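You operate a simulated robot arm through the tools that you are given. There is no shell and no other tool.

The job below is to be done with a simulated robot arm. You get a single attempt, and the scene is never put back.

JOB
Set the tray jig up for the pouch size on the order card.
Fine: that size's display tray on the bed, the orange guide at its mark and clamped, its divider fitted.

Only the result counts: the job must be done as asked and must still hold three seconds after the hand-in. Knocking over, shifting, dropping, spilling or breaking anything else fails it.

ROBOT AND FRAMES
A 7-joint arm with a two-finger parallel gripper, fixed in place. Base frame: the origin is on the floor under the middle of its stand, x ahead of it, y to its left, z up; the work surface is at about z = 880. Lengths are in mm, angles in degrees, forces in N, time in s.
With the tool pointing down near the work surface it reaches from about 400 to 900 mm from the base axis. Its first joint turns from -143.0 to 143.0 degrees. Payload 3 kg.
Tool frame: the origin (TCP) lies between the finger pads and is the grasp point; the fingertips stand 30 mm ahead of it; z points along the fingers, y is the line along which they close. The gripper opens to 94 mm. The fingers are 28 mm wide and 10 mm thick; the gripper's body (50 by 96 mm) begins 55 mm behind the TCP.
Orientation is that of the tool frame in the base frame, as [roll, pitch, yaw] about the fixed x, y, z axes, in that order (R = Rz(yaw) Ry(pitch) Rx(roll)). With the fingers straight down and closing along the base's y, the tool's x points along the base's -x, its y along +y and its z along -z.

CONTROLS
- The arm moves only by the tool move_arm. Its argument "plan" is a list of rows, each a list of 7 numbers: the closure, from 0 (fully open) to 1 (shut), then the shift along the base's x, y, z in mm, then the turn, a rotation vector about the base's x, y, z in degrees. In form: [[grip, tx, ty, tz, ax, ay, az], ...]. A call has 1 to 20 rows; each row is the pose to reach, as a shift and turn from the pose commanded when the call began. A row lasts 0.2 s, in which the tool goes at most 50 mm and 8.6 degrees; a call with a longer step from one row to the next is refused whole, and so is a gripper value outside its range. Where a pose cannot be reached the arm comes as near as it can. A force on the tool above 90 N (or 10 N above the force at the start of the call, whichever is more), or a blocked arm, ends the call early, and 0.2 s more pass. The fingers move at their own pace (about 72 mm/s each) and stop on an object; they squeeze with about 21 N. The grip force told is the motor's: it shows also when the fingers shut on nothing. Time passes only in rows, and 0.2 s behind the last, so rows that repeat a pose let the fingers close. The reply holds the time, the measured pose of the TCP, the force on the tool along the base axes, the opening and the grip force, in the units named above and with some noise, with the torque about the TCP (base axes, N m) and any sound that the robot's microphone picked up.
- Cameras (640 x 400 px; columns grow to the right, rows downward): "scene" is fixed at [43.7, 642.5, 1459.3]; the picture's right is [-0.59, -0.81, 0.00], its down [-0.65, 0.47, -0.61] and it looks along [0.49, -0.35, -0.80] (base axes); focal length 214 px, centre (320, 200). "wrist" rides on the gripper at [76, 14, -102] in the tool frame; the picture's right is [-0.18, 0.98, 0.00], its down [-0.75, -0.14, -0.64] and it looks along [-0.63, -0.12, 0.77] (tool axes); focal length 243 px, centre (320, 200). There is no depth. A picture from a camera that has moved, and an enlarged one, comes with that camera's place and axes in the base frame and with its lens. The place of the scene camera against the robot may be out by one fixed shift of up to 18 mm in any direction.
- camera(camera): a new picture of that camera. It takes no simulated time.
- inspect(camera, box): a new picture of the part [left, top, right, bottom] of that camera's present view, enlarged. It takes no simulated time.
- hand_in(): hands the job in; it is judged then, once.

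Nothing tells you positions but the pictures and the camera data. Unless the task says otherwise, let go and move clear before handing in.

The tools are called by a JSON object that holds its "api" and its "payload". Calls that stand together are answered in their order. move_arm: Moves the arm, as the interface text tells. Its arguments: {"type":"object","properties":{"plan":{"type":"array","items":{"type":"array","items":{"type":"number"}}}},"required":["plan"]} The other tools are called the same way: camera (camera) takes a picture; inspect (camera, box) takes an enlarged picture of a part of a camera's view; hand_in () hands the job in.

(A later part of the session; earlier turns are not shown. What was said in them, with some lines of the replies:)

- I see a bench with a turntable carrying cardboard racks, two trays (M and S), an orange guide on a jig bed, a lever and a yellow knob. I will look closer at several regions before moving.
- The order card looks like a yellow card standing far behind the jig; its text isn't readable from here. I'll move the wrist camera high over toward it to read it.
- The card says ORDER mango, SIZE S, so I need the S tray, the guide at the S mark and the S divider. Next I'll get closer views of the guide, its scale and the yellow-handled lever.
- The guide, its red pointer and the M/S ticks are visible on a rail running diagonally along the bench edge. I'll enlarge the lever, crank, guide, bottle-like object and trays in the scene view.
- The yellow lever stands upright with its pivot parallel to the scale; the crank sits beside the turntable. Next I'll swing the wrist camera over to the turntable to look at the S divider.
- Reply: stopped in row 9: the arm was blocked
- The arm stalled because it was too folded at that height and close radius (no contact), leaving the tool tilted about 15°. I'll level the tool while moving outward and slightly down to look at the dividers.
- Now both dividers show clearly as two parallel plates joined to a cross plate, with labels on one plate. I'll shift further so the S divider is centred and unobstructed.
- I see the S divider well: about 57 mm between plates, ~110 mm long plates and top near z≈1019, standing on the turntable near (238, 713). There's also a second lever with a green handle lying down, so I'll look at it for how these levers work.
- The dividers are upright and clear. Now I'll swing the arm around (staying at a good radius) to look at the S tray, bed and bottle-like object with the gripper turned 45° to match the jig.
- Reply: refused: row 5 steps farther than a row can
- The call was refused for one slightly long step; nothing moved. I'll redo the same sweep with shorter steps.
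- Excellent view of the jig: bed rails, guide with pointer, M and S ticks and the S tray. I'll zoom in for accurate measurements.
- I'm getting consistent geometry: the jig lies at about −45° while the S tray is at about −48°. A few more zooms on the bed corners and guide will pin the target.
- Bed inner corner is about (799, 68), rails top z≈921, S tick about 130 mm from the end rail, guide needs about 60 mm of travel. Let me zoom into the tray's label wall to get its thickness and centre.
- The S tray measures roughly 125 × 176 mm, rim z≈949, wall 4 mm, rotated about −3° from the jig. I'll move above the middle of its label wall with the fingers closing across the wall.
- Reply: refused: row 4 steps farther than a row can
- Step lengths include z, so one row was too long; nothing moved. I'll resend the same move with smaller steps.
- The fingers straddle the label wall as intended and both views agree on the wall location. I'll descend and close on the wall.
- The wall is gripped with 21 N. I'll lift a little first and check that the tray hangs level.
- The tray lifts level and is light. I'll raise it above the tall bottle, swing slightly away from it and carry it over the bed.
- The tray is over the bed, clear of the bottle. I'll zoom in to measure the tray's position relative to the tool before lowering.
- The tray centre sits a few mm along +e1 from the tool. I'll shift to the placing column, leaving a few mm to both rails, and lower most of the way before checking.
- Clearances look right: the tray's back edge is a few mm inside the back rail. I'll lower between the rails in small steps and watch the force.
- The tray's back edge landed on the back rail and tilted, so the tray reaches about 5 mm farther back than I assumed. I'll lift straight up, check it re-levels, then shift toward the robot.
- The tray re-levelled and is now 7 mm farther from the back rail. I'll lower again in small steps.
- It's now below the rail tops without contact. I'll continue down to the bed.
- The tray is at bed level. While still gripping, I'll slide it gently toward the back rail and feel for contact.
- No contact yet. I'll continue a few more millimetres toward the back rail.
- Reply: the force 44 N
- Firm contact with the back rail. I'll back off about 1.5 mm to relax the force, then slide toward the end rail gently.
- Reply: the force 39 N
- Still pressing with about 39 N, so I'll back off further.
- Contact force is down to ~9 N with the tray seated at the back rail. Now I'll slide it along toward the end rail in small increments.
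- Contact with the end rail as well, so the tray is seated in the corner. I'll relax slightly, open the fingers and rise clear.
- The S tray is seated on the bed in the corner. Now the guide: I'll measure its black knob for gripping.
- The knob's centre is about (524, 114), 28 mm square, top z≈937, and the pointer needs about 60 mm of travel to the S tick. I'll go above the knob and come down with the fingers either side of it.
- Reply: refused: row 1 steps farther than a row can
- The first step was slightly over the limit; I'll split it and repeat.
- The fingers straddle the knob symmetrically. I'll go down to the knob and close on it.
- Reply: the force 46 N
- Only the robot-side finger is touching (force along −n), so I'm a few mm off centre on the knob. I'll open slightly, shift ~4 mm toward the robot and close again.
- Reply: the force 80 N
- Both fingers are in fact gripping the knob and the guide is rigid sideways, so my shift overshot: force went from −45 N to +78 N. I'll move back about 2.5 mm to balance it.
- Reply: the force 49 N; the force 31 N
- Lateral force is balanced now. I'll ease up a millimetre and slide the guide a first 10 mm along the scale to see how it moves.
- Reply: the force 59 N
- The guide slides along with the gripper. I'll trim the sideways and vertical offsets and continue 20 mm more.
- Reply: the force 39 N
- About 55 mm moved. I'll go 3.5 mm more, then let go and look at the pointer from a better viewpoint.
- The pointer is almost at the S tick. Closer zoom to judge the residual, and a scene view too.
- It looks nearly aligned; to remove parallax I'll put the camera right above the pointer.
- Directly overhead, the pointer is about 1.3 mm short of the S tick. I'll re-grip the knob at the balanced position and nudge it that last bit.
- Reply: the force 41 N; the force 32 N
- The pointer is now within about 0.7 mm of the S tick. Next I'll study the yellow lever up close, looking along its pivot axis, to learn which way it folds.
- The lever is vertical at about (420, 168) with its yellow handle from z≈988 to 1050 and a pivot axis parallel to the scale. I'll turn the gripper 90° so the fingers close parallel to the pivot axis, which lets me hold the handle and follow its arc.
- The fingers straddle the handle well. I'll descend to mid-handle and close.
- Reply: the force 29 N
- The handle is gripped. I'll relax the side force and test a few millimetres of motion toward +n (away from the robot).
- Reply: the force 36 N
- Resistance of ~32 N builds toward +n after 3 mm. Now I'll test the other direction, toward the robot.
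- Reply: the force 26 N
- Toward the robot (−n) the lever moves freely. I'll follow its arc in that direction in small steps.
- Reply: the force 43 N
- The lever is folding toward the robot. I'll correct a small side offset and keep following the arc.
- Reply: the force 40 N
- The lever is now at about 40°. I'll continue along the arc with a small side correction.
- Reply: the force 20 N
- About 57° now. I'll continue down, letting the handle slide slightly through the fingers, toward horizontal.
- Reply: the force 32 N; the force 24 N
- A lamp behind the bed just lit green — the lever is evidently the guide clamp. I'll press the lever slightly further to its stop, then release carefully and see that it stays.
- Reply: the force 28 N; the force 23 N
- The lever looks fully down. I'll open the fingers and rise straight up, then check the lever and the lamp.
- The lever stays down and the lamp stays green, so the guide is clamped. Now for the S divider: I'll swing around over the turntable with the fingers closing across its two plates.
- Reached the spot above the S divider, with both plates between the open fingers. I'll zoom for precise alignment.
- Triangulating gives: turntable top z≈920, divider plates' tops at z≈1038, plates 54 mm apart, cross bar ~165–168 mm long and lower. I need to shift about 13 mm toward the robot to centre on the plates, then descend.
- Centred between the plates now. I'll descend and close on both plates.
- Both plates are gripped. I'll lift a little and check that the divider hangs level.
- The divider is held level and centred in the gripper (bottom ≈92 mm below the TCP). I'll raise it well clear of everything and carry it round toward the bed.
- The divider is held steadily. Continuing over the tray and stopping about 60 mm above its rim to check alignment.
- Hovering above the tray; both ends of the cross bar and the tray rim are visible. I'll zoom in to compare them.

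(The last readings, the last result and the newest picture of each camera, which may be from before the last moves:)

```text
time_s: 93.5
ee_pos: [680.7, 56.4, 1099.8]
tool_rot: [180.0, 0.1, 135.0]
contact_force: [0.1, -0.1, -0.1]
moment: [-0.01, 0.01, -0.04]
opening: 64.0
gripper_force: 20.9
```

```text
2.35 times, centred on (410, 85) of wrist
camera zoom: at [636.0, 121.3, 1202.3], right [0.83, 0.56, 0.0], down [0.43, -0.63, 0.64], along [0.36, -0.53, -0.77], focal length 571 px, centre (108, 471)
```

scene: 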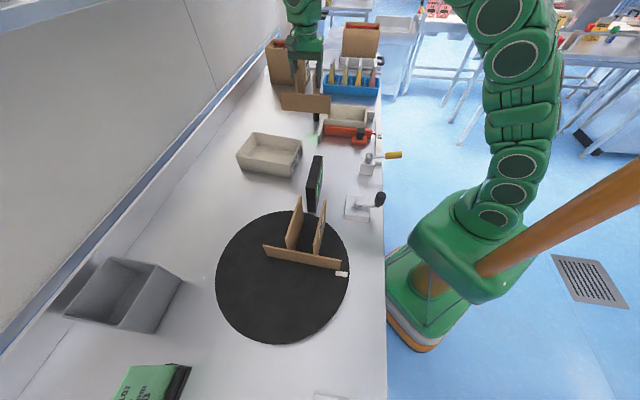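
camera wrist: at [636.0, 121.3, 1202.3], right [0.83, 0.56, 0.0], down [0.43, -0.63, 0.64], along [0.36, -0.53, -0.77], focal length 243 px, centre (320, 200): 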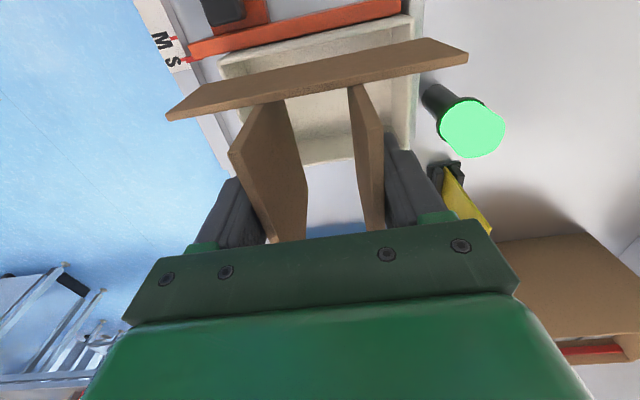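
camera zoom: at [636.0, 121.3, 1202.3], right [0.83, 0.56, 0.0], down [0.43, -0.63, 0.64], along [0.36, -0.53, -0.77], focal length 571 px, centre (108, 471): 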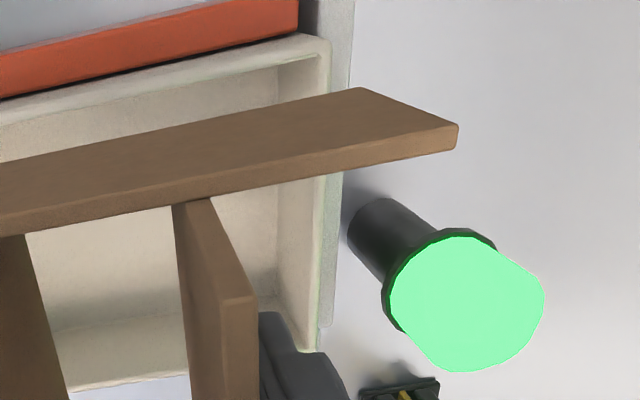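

{"api": "inspect", "payload": {"camera": "wrist", "box": [375, 5, 425, 45]}}

{"api": "inspect", "payload": {"camera": "wrist", "box": [205, 40, 265, 80]}}

{"api": "inspect", "payload": {"camera": "wrist", "box": [375, 110, 425, 160]}}

{"api": "inspect", "payload": {"camera": "wrist", "box": [290, 130, 360, 180]}}

```text
10.00 times, centred on (400, 25) of wrist
camera zoom: at [636.0, 121.3, 1202.3], right [0.83, 0.56, 0.0], down [0.43, -0.63, 0.64], along [0.36, -0.53, -0.77], focal length 2426 px, centre (-480, 1950)
```

zoom: 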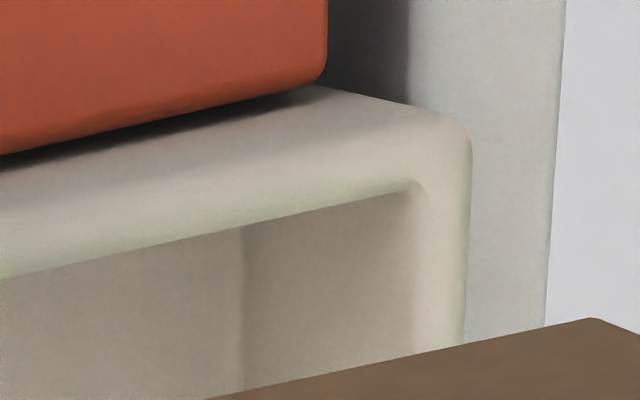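

```text
10.00 times, centred on (235, 60) of wrist
camera zoom: at [636.0, 121.3, 1202.3], right [0.83, 0.56, 0.0], down [0.43, -0.63, 0.64], along [0.36, -0.53, -0.77], focal length 2426 px, centre (1170, 1600)
```

zoom: 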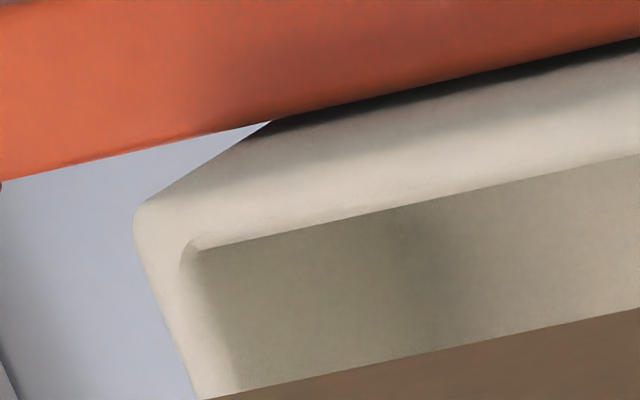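

```text
8.00 times, centred on (400, 135) of wrist
camera zoom: at [636.0, 121.3, 1202.3], right [0.83, 0.56, 0.0], down [0.43, -0.63, 0.64], along [0.36, -0.53, -0.77], focal length 1941 px, centre (-320, 720)
```

zoom: 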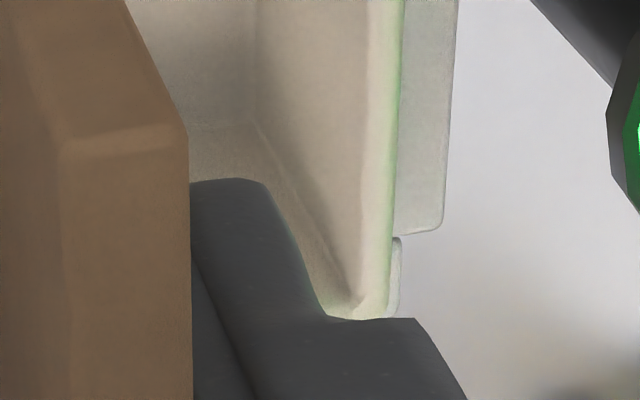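

```text
8.00 times, centred on (325, 155) of wrist
camera zoom: at [636.0, 121.3, 1202.3], right [0.83, 0.56, 0.0], down [0.43, -0.63, 0.64], along [0.36, -0.53, -0.77], focal length 1941 px, centre (280, 560)
```

zoom: 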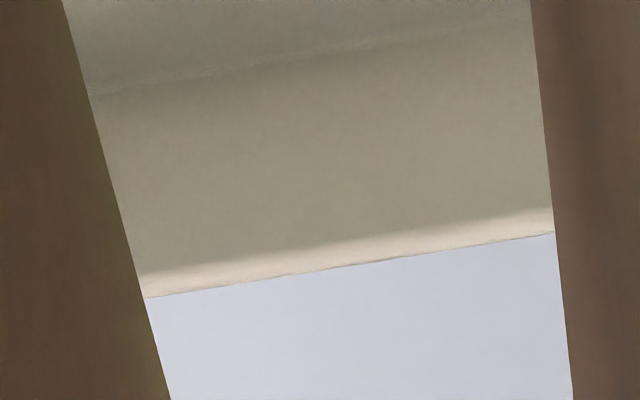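

The relative geometry is good: the divider fits the tray interior with roughly 2–3 mm to spare lengthwise and 3–4 mm crosswise, nearly centred. I'll lower to just above the rim and re-check.

{"api": "move_arm", "payload": {"plan": [[1, 0.3, 0.3, -15, 0, 0, 0], [1, 0.3, 0.3, -30, 0, 0, 0], [1, 0.3, 0.3, -45, 0, 0, 0], [1, 0.3, 0.3, -45, 0, 0, 0]]}}

{"api": "camera", "payload": {"camera": "wrist"}}

{"api": "inspect", "payload": {"camera": "scene", "box": [310, 85, 390, 145]}}

{"api": "inspect", "payload": {"camera": "wrist", "box": [150, 0, 490, 180]}}

```text
time_s: 94.5
ee_pos: [680.2, 57.9, 1055.0]
tool_rot: [-179.9, 0.2, 135.0]
contact_force: [-0.9, 0.1, -0.1]
moment: [0.01, 0.04, 0.03]
opening: 64.2
gripper_force: 20.8
```

```text
taken
camera wrist: at [636.0, 122.9, 1157.5], right [0.83, 0.56, 0.0], down [0.43, -0.63, 0.64], along [0.36, -0.53, -0.77], focal length 243 px, centre (320, 200)
```

wrist: 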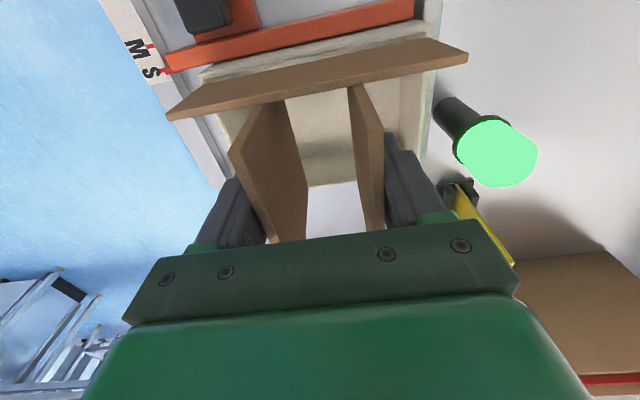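

```text
6.67 times, centred on (350, 115) of scene
camera zoom: at [43.7, 642.5, 1459.3], right [-0.59, -0.81, 0.0], down [-0.65, 0.47, -0.61], along [0.49, -0.35, -0.8], focal length 1430 px, centre (120, 767)
```

zoom: 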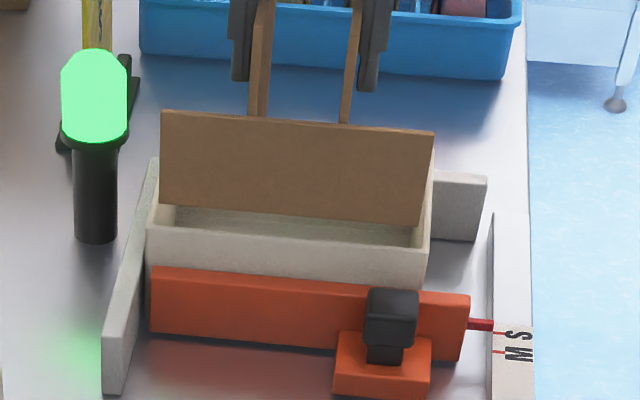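

```text
1.88 times, centred on (320, 90) of wrist
camera zoom: at [636.0, 122.9, 1157.5], right [0.83, 0.56, 0.0], down [0.43, -0.63, 0.64], along [0.36, -0.53, -0.77], focal length 457 px, centre (320, 407)
```

zoom: 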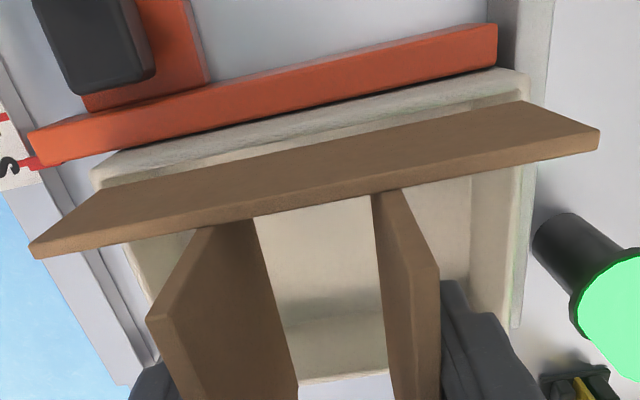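

Let me zoom on both ends of the bar relative to the tray's inner corners at this height.

{"api": "inspect", "payload": {"camera": "wrist", "box": [190, 60, 250, 110]}}

{"api": "inspect", "payload": {"camera": "wrist", "box": [400, 15, 450, 65]}}

{"api": "inspect", "payload": {"camera": "scene", "box": [320, 100, 370, 130]}}

```text
8.00 times, centred on (220, 85) of wrist
camera zoom: at [636.0, 122.9, 1157.5], right [0.83, 0.56, 0.0], down [0.43, -0.63, 0.64], along [0.36, -0.53, -0.77], focal length 1941 px, centre (1120, 1120)
```

zoom: 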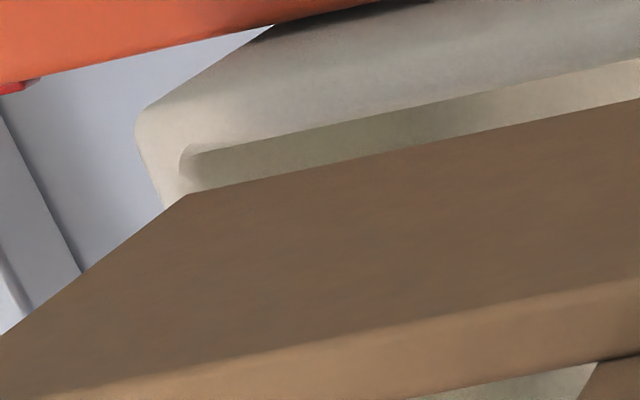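

```text
8.00 times, centred on (425, 40) of wrist
camera zoom: at [636.0, 122.9, 1157.5], right [0.83, 0.56, 0.0], down [0.43, -0.63, 0.64], along [0.36, -0.53, -0.77], focal length 1941 px, centre (-520, 1480)
```

zoom: 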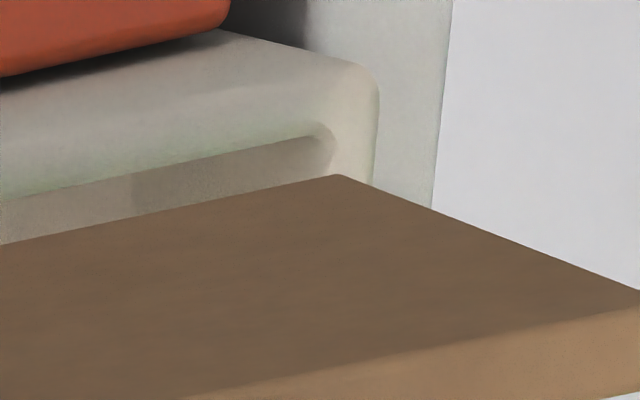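

```text
12.80 times, centred on (345, 115) of scene
camera zoom: at [43.7, 642.5, 1459.3], right [-0.59, -0.81, 0.0], down [-0.65, 0.47, -0.61], along [0.49, -0.35, -0.8], focal length 2745 px, centre (0, 1288)
```

zoom: 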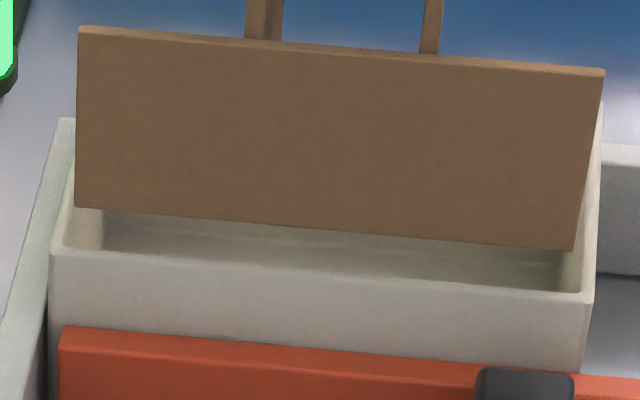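

Clearances: about 3.7/2.5 mm lengthwise, 1.5/5.5 mm crosswise. I'll shift ~1.7 mm along +e1 to centre crosswise and start entering the tray.

{"api": "move_arm", "payload": {"plan": [[1, 1, -1.4, 0, 0, 0, 0], [1, 1, -1.4, -10, 0, 0, 0], [1, 1, -1.4, -18, 0, 0, 0], [1, 1, -1.4, -26, 0, 0, 0], [1, 1, -1.4, -26, 0, 0, 0]]}}

{"api": "inspect", "payload": {"camera": "scene", "box": [310, 85, 390, 145]}}

{"api": "inspect", "payload": {"camera": "wrist", "box": [150, 0, 490, 200]}}

```text
time_s: 95.7
ee_pos: [681.8, 56.6, 1030.9]
tool_rot: [-179.9, 0.1, 135.1]
contact_force: [0.4, -0.5, -0.5]
moment: [0.0, 0.02, -0.01]
opening: 63.8
gripper_force: 21.0
```

```text
6.67 times, centred on (350, 115) of scene
camera zoom: at [43.7, 642.5, 1459.3], right [-0.59, -0.81, 0.0], down [-0.65, 0.47, -0.61], along [0.49, -0.35, -0.8], focal length 1430 px, centre (120, 767)
```

zoom: 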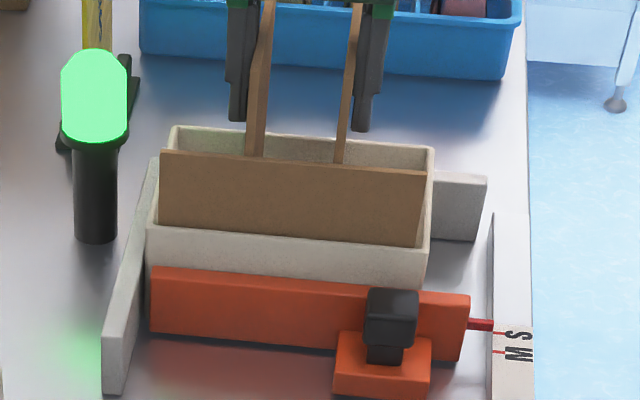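

```text
1.88 times, centred on (320, 100) of wrist
camera zoom: at [636.7, 122.5, 1131.9], right [0.83, 0.56, 0.0], down [0.43, -0.63, 0.64], along [0.36, -0.53, -0.77], focal length 457 px, centre (320, 388)
```

zoom: 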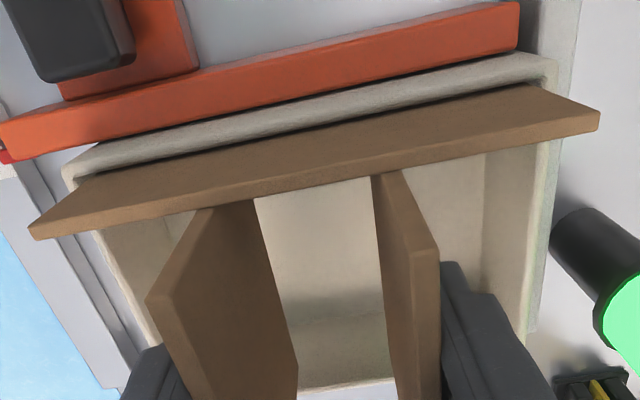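

It has entered the tray with no contact force. Continuing down in steps.

{"api": "move_arm", "payload": {"plan": [[1, 0, 0, -10, 0, 0, 0], [1, 0, 0, -20, 0, 0, 0], [1, 0, 0, -30, 0, 0, 0], [1, 0, 0, -40, 0, 0, 0], [1, 0, 0, -40, 0, 0, 0]]}}

{"api": "inspect", "payload": {"camera": "scene", "box": [310, 85, 390, 145]}}

```text
time_s: 96.9
ee_pos: [681.4, 55.6, 990.0]
tool_rot: [-179.9, 0.2, 135.0]
contact_force: [0.5, -0.8, -0.3]
moment: [0.0, 0.0, -0.03]
opening: 64.0
gripper_force: 21.3
```

```text
6.67 times, centred on (350, 115) of scene
camera zoom: at [43.7, 642.5, 1459.3], right [-0.59, -0.81, 0.0], down [-0.65, 0.47, -0.61], along [0.49, -0.35, -0.8], focal length 1430 px, centre (120, 767)
```

zoom: 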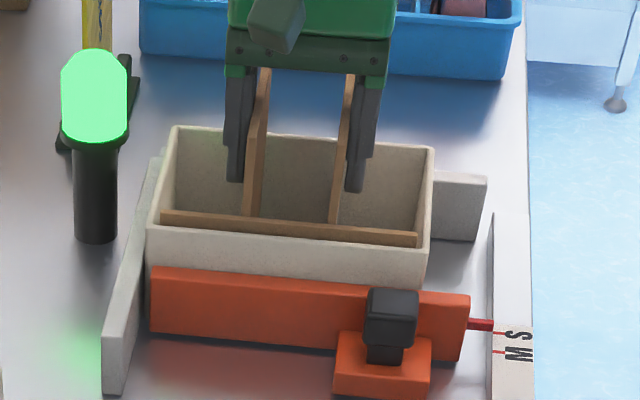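

Nearly at the floor. I'll lower the last bit in small steps until it touches.

{"api": "move_arm", "payload": {"plan": [[1, 0, 0, -3, 0, 0, 0], [1, 0, 0, -6, 0, 0, 0], [1, 0, 0, -9, 0, 0, 0], [1, 0, 0, -11, 0, 0, 0], [1, 0, 0, -11, 0, 0, 0]]}}

```text
time_s: 98.1
ee_pos: [681.3, 55.3, 978.9]
tool_rot: [-179.9, 0.1, 135.0]
contact_force: [0.4, 0.8, -0.5]
moment: [0.0, -0.01, -0.03]
opening: 64.0
gripper_force: 21.3
```

{"api": "move_arm", "payload": {"plan": [[1, 0, 0, -1, 0, 0, 0], [1, 0, 0, -2, 0, 0, 0], [1, 0, 0, -2, 0, 0, 0]]}}

{"api": "inspect", "payload": {"camera": "scene", "box": [310, 85, 390, 145]}}

```text
time_s: 98.9
ee_pos: [681.9, 55.9, 977.0]
tool_rot: [-180.0, 0.2, 135.0]
contact_force: [-5.8, -0.4, 17.7]
moment: [-0.07, -0.02, -0.02]
opening: 64.2
gripper_force: 21.3
```

```text
6.67 times, centred on (350, 115) of scene
camera zoom: at [43.7, 642.5, 1459.3], right [-0.59, -0.81, 0.0], down [-0.65, 0.47, -0.61], along [0.49, -0.35, -0.8], focal length 1430 px, centre (120, 767)
```

zoom: 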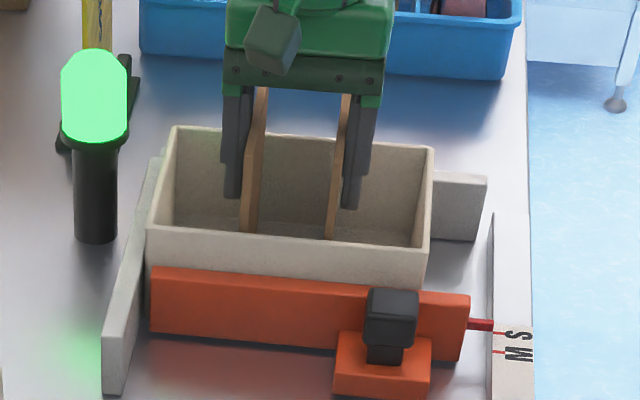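

Touchdown on the tray floor with ~18 N at the predicted height. I'll relieve it, open the fingers a little and rise straight up.

{"api": "move_arm", "payload": {"plan": [[1, 0, 0, 0.8, 0, 0, 0], [0.2, 0, 0, 0.8, 0, 0, 0], [0.15, 0, 0, 0.8, 0, 0, 0], [0.15, 0, 0, 0.8, 0, 0, 0], [0.15, 0, 0, 15, 0, 0, 0], [0.15, 0, 0, 40, 0, 0, 0], [0.15, 0, 0, 80, 0, 0, 0], [0.1, 0, 0, 120, 0, 0, 0], [0, -15, 15, 150, 0, 0, 0], [0, -45, 45, 165, 0, 0, 0], [0, -45, 45, 165, 0, 0, 0]]}}

{"api": "camera", "payload": {"camera": "wrist"}}

{"api": "inspect", "payload": {"camera": "scene", "box": [300, 75, 400, 175]}}

{"api": "camera", "payload": {"camera": "scene"}}

```text
time_s: 101.3
ee_pos: [636.1, 101.0, 1141.2]
tool_rot: [180.0, 0.1, 135.0]
contact_force: [-0.8, 0.5, 0.3]
moment: [0.01, -0.01, 0.03]
opening: 93.9
gripper_force: 0.0
```

```text
taken
camera wrist: at [591.4, 166.2, 1243.5], right [0.83, 0.56, 0.0], down [0.43, -0.63, 0.64], along [0.36, -0.53, -0.77], focal length 243 px, centre (320, 200)
```

wrist: 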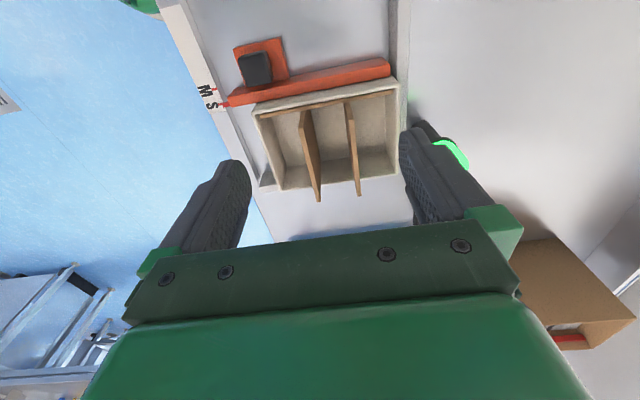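

```text
4.00 times, centred on (350, 125) of scene
camera zoom: at [43.7, 642.5, 1459.3], right [-0.59, -0.81, 0.0], down [-0.65, 0.47, -0.61], along [0.49, -0.35, -0.8], focal length 858 px, centre (200, 500)
```

zoom: 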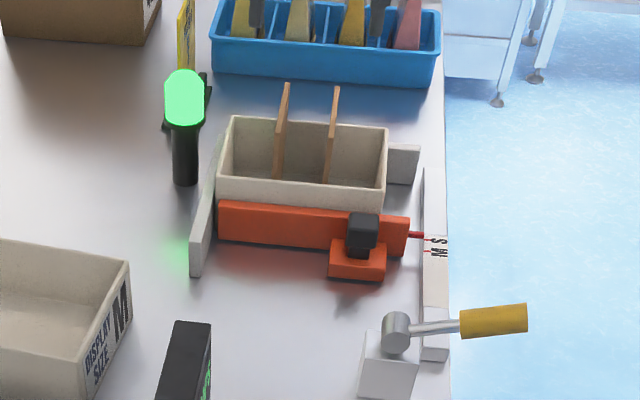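

```text
taken
```

scene: 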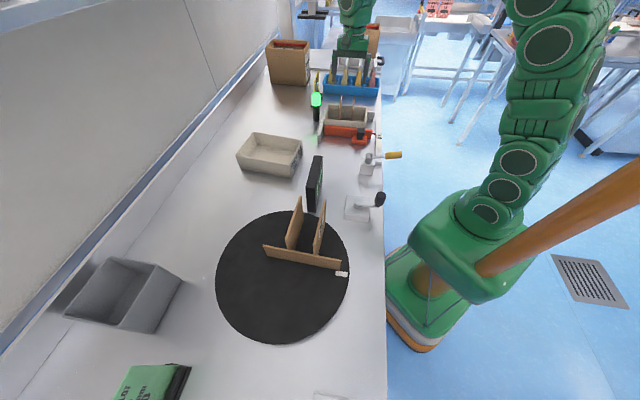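

The divider stands in the tray, the lamp is green and the lever is down. I'll verify the details: pointer at the S tick, divider seating and tray position.

{"api": "inspect", "payload": {"camera": "wrist", "box": [220, 70, 420, 210]}}

{"api": "inspect", "payload": {"camera": "wrist", "box": [195, 75, 255, 120]}}

{"api": "inspect", "payload": {"camera": "scene", "box": [310, 85, 390, 145]}}

```text
2.86 times, centred on (320, 140) of wrist
camera zoom: at [591.4, 166.2, 1243.5], right [0.83, 0.56, 0.0], down [0.43, -0.63, 0.64], along [0.36, -0.53, -0.77], focal length 693 px, centre (320, 371)
```

zoom: 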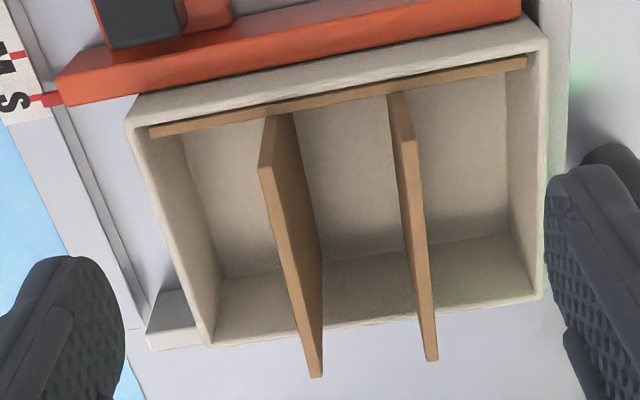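

```text
8.89 times, centred on (225, 98) of wrist
camera zoom: at [591.4, 166.2, 1243.5], right [0.83, 0.56, 0.0], down [0.43, -0.63, 0.64], along [0.36, -0.53, -0.77], focal length 2157 px, centre (1164, 1111)
```

zoom: 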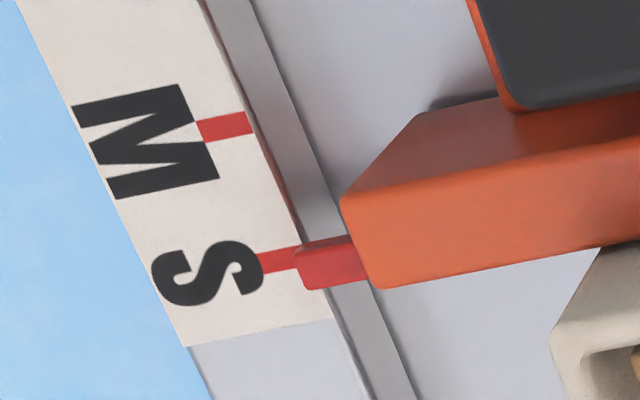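

```text
6.67 times, centred on (350, 115) of scene
camera zoom: at [43.7, 642.5, 1459.3], right [-0.59, -0.81, 0.0], down [-0.65, 0.47, -0.61], along [0.49, -0.35, -0.8], focal length 1430 px, centre (120, 767)
```

zoom: 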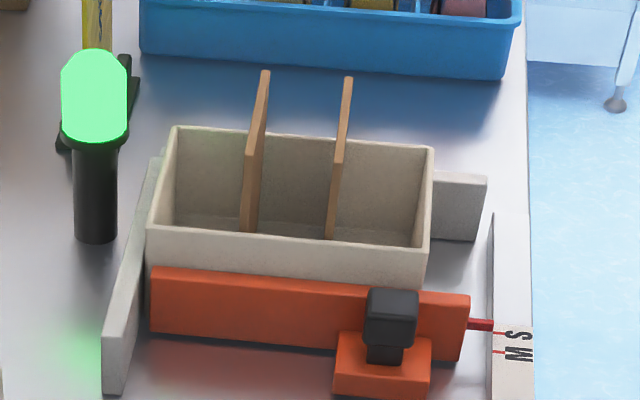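

Everything looks right. One last parallax-free check of the pointer from directly above, at a safe height.

{"api": "move_arm", "payload": {"plan": [[0, -12, -40, 0, 0, 0, 0], [0, -25, -82, 0, 0, 0, 0], [0, -38, -124, 0, 0, 0, 0], [0, -50, -163, 0, 0, 0, 0], [0, -50, -163, 0, 0, 0, 0]]}}

{"api": "inspect", "payload": {"camera": "wrist", "box": [280, 0, 360, 50]}}

{"api": "camera", "payload": {"camera": "wrist"}}

```text
time_s: 102.5
ee_pos: [584.6, -63.8, 1141.7]
tool_rot: [-179.9, 0.1, 134.9]
contact_force: [-0.5, 0.3, -0.8]
moment: [0.03, -0.02, 0.03]
opening: 93.7
gripper_force: 0.1
```

```text
8.00 times, centred on (320, 25) of wrist
camera zoom: at [540.8, 1.6, 1243.6], right [0.83, 0.56, 0.0], down [0.43, -0.63, 0.64], along [0.36, -0.53, -0.77], focal length 1941 px, centre (320, 1600)
```

zoom: 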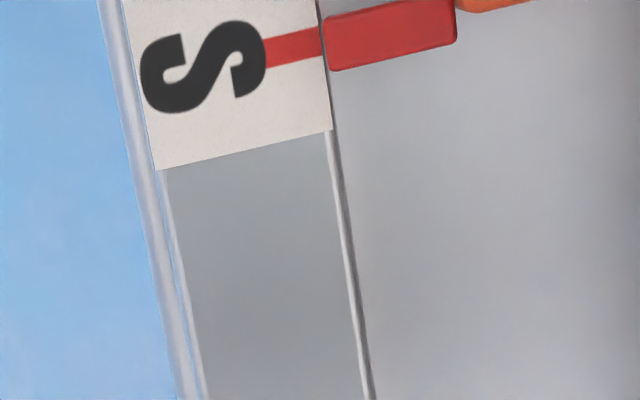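

```text
taken
camera wrist: at [540.8, 1.6, 1243.6], right [0.83, 0.56, 0.0], down [0.43, -0.63, 0.64], along [0.36, -0.53, -0.77], focal length 243 px, centre (320, 200)
```

wrist: 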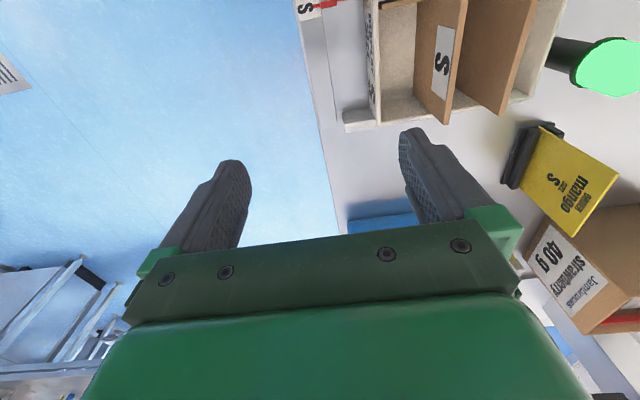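

The pointer lines up with the S tick to well under a millimetre. The S divider is in the S tray, the lever is down and the lamp is green, and nothing else looks disturbed. The arm is clear, so I'm handing in.

{"api": "hand_in", "payload": {}}

```text
The job is handed in.
```

The tray jig is set up for size S, the size on the order card (ORDER mango, SIZE S), and I've handed the job in. The result hasn't come back, so this is based on my last camera checks.

- **Tray:** the S display tray sits on the bed in the corner of the back and end rails. Its back edge caught the back rail on the first try, so I lifted it, shifted it a few millimetres and set it down again.
- **Guide:** the orange guide's pointer lines up with the S tick to within about half a millimetre, seen from directly above.
- **Clamp:** I folded the yellow lever down toward the robot and it stayed down. The lamp behind the bed turned green as it went down, so I take the guide to be clamped. I did not push on the guide to test it.
- **Divider:** the S divider stands upright on the tray floor inside the tray, with its S label facing the same way as the tray's.

Nothing else on the bench looked moved or knocked in the final pictures, and the arm is clear of the jig.
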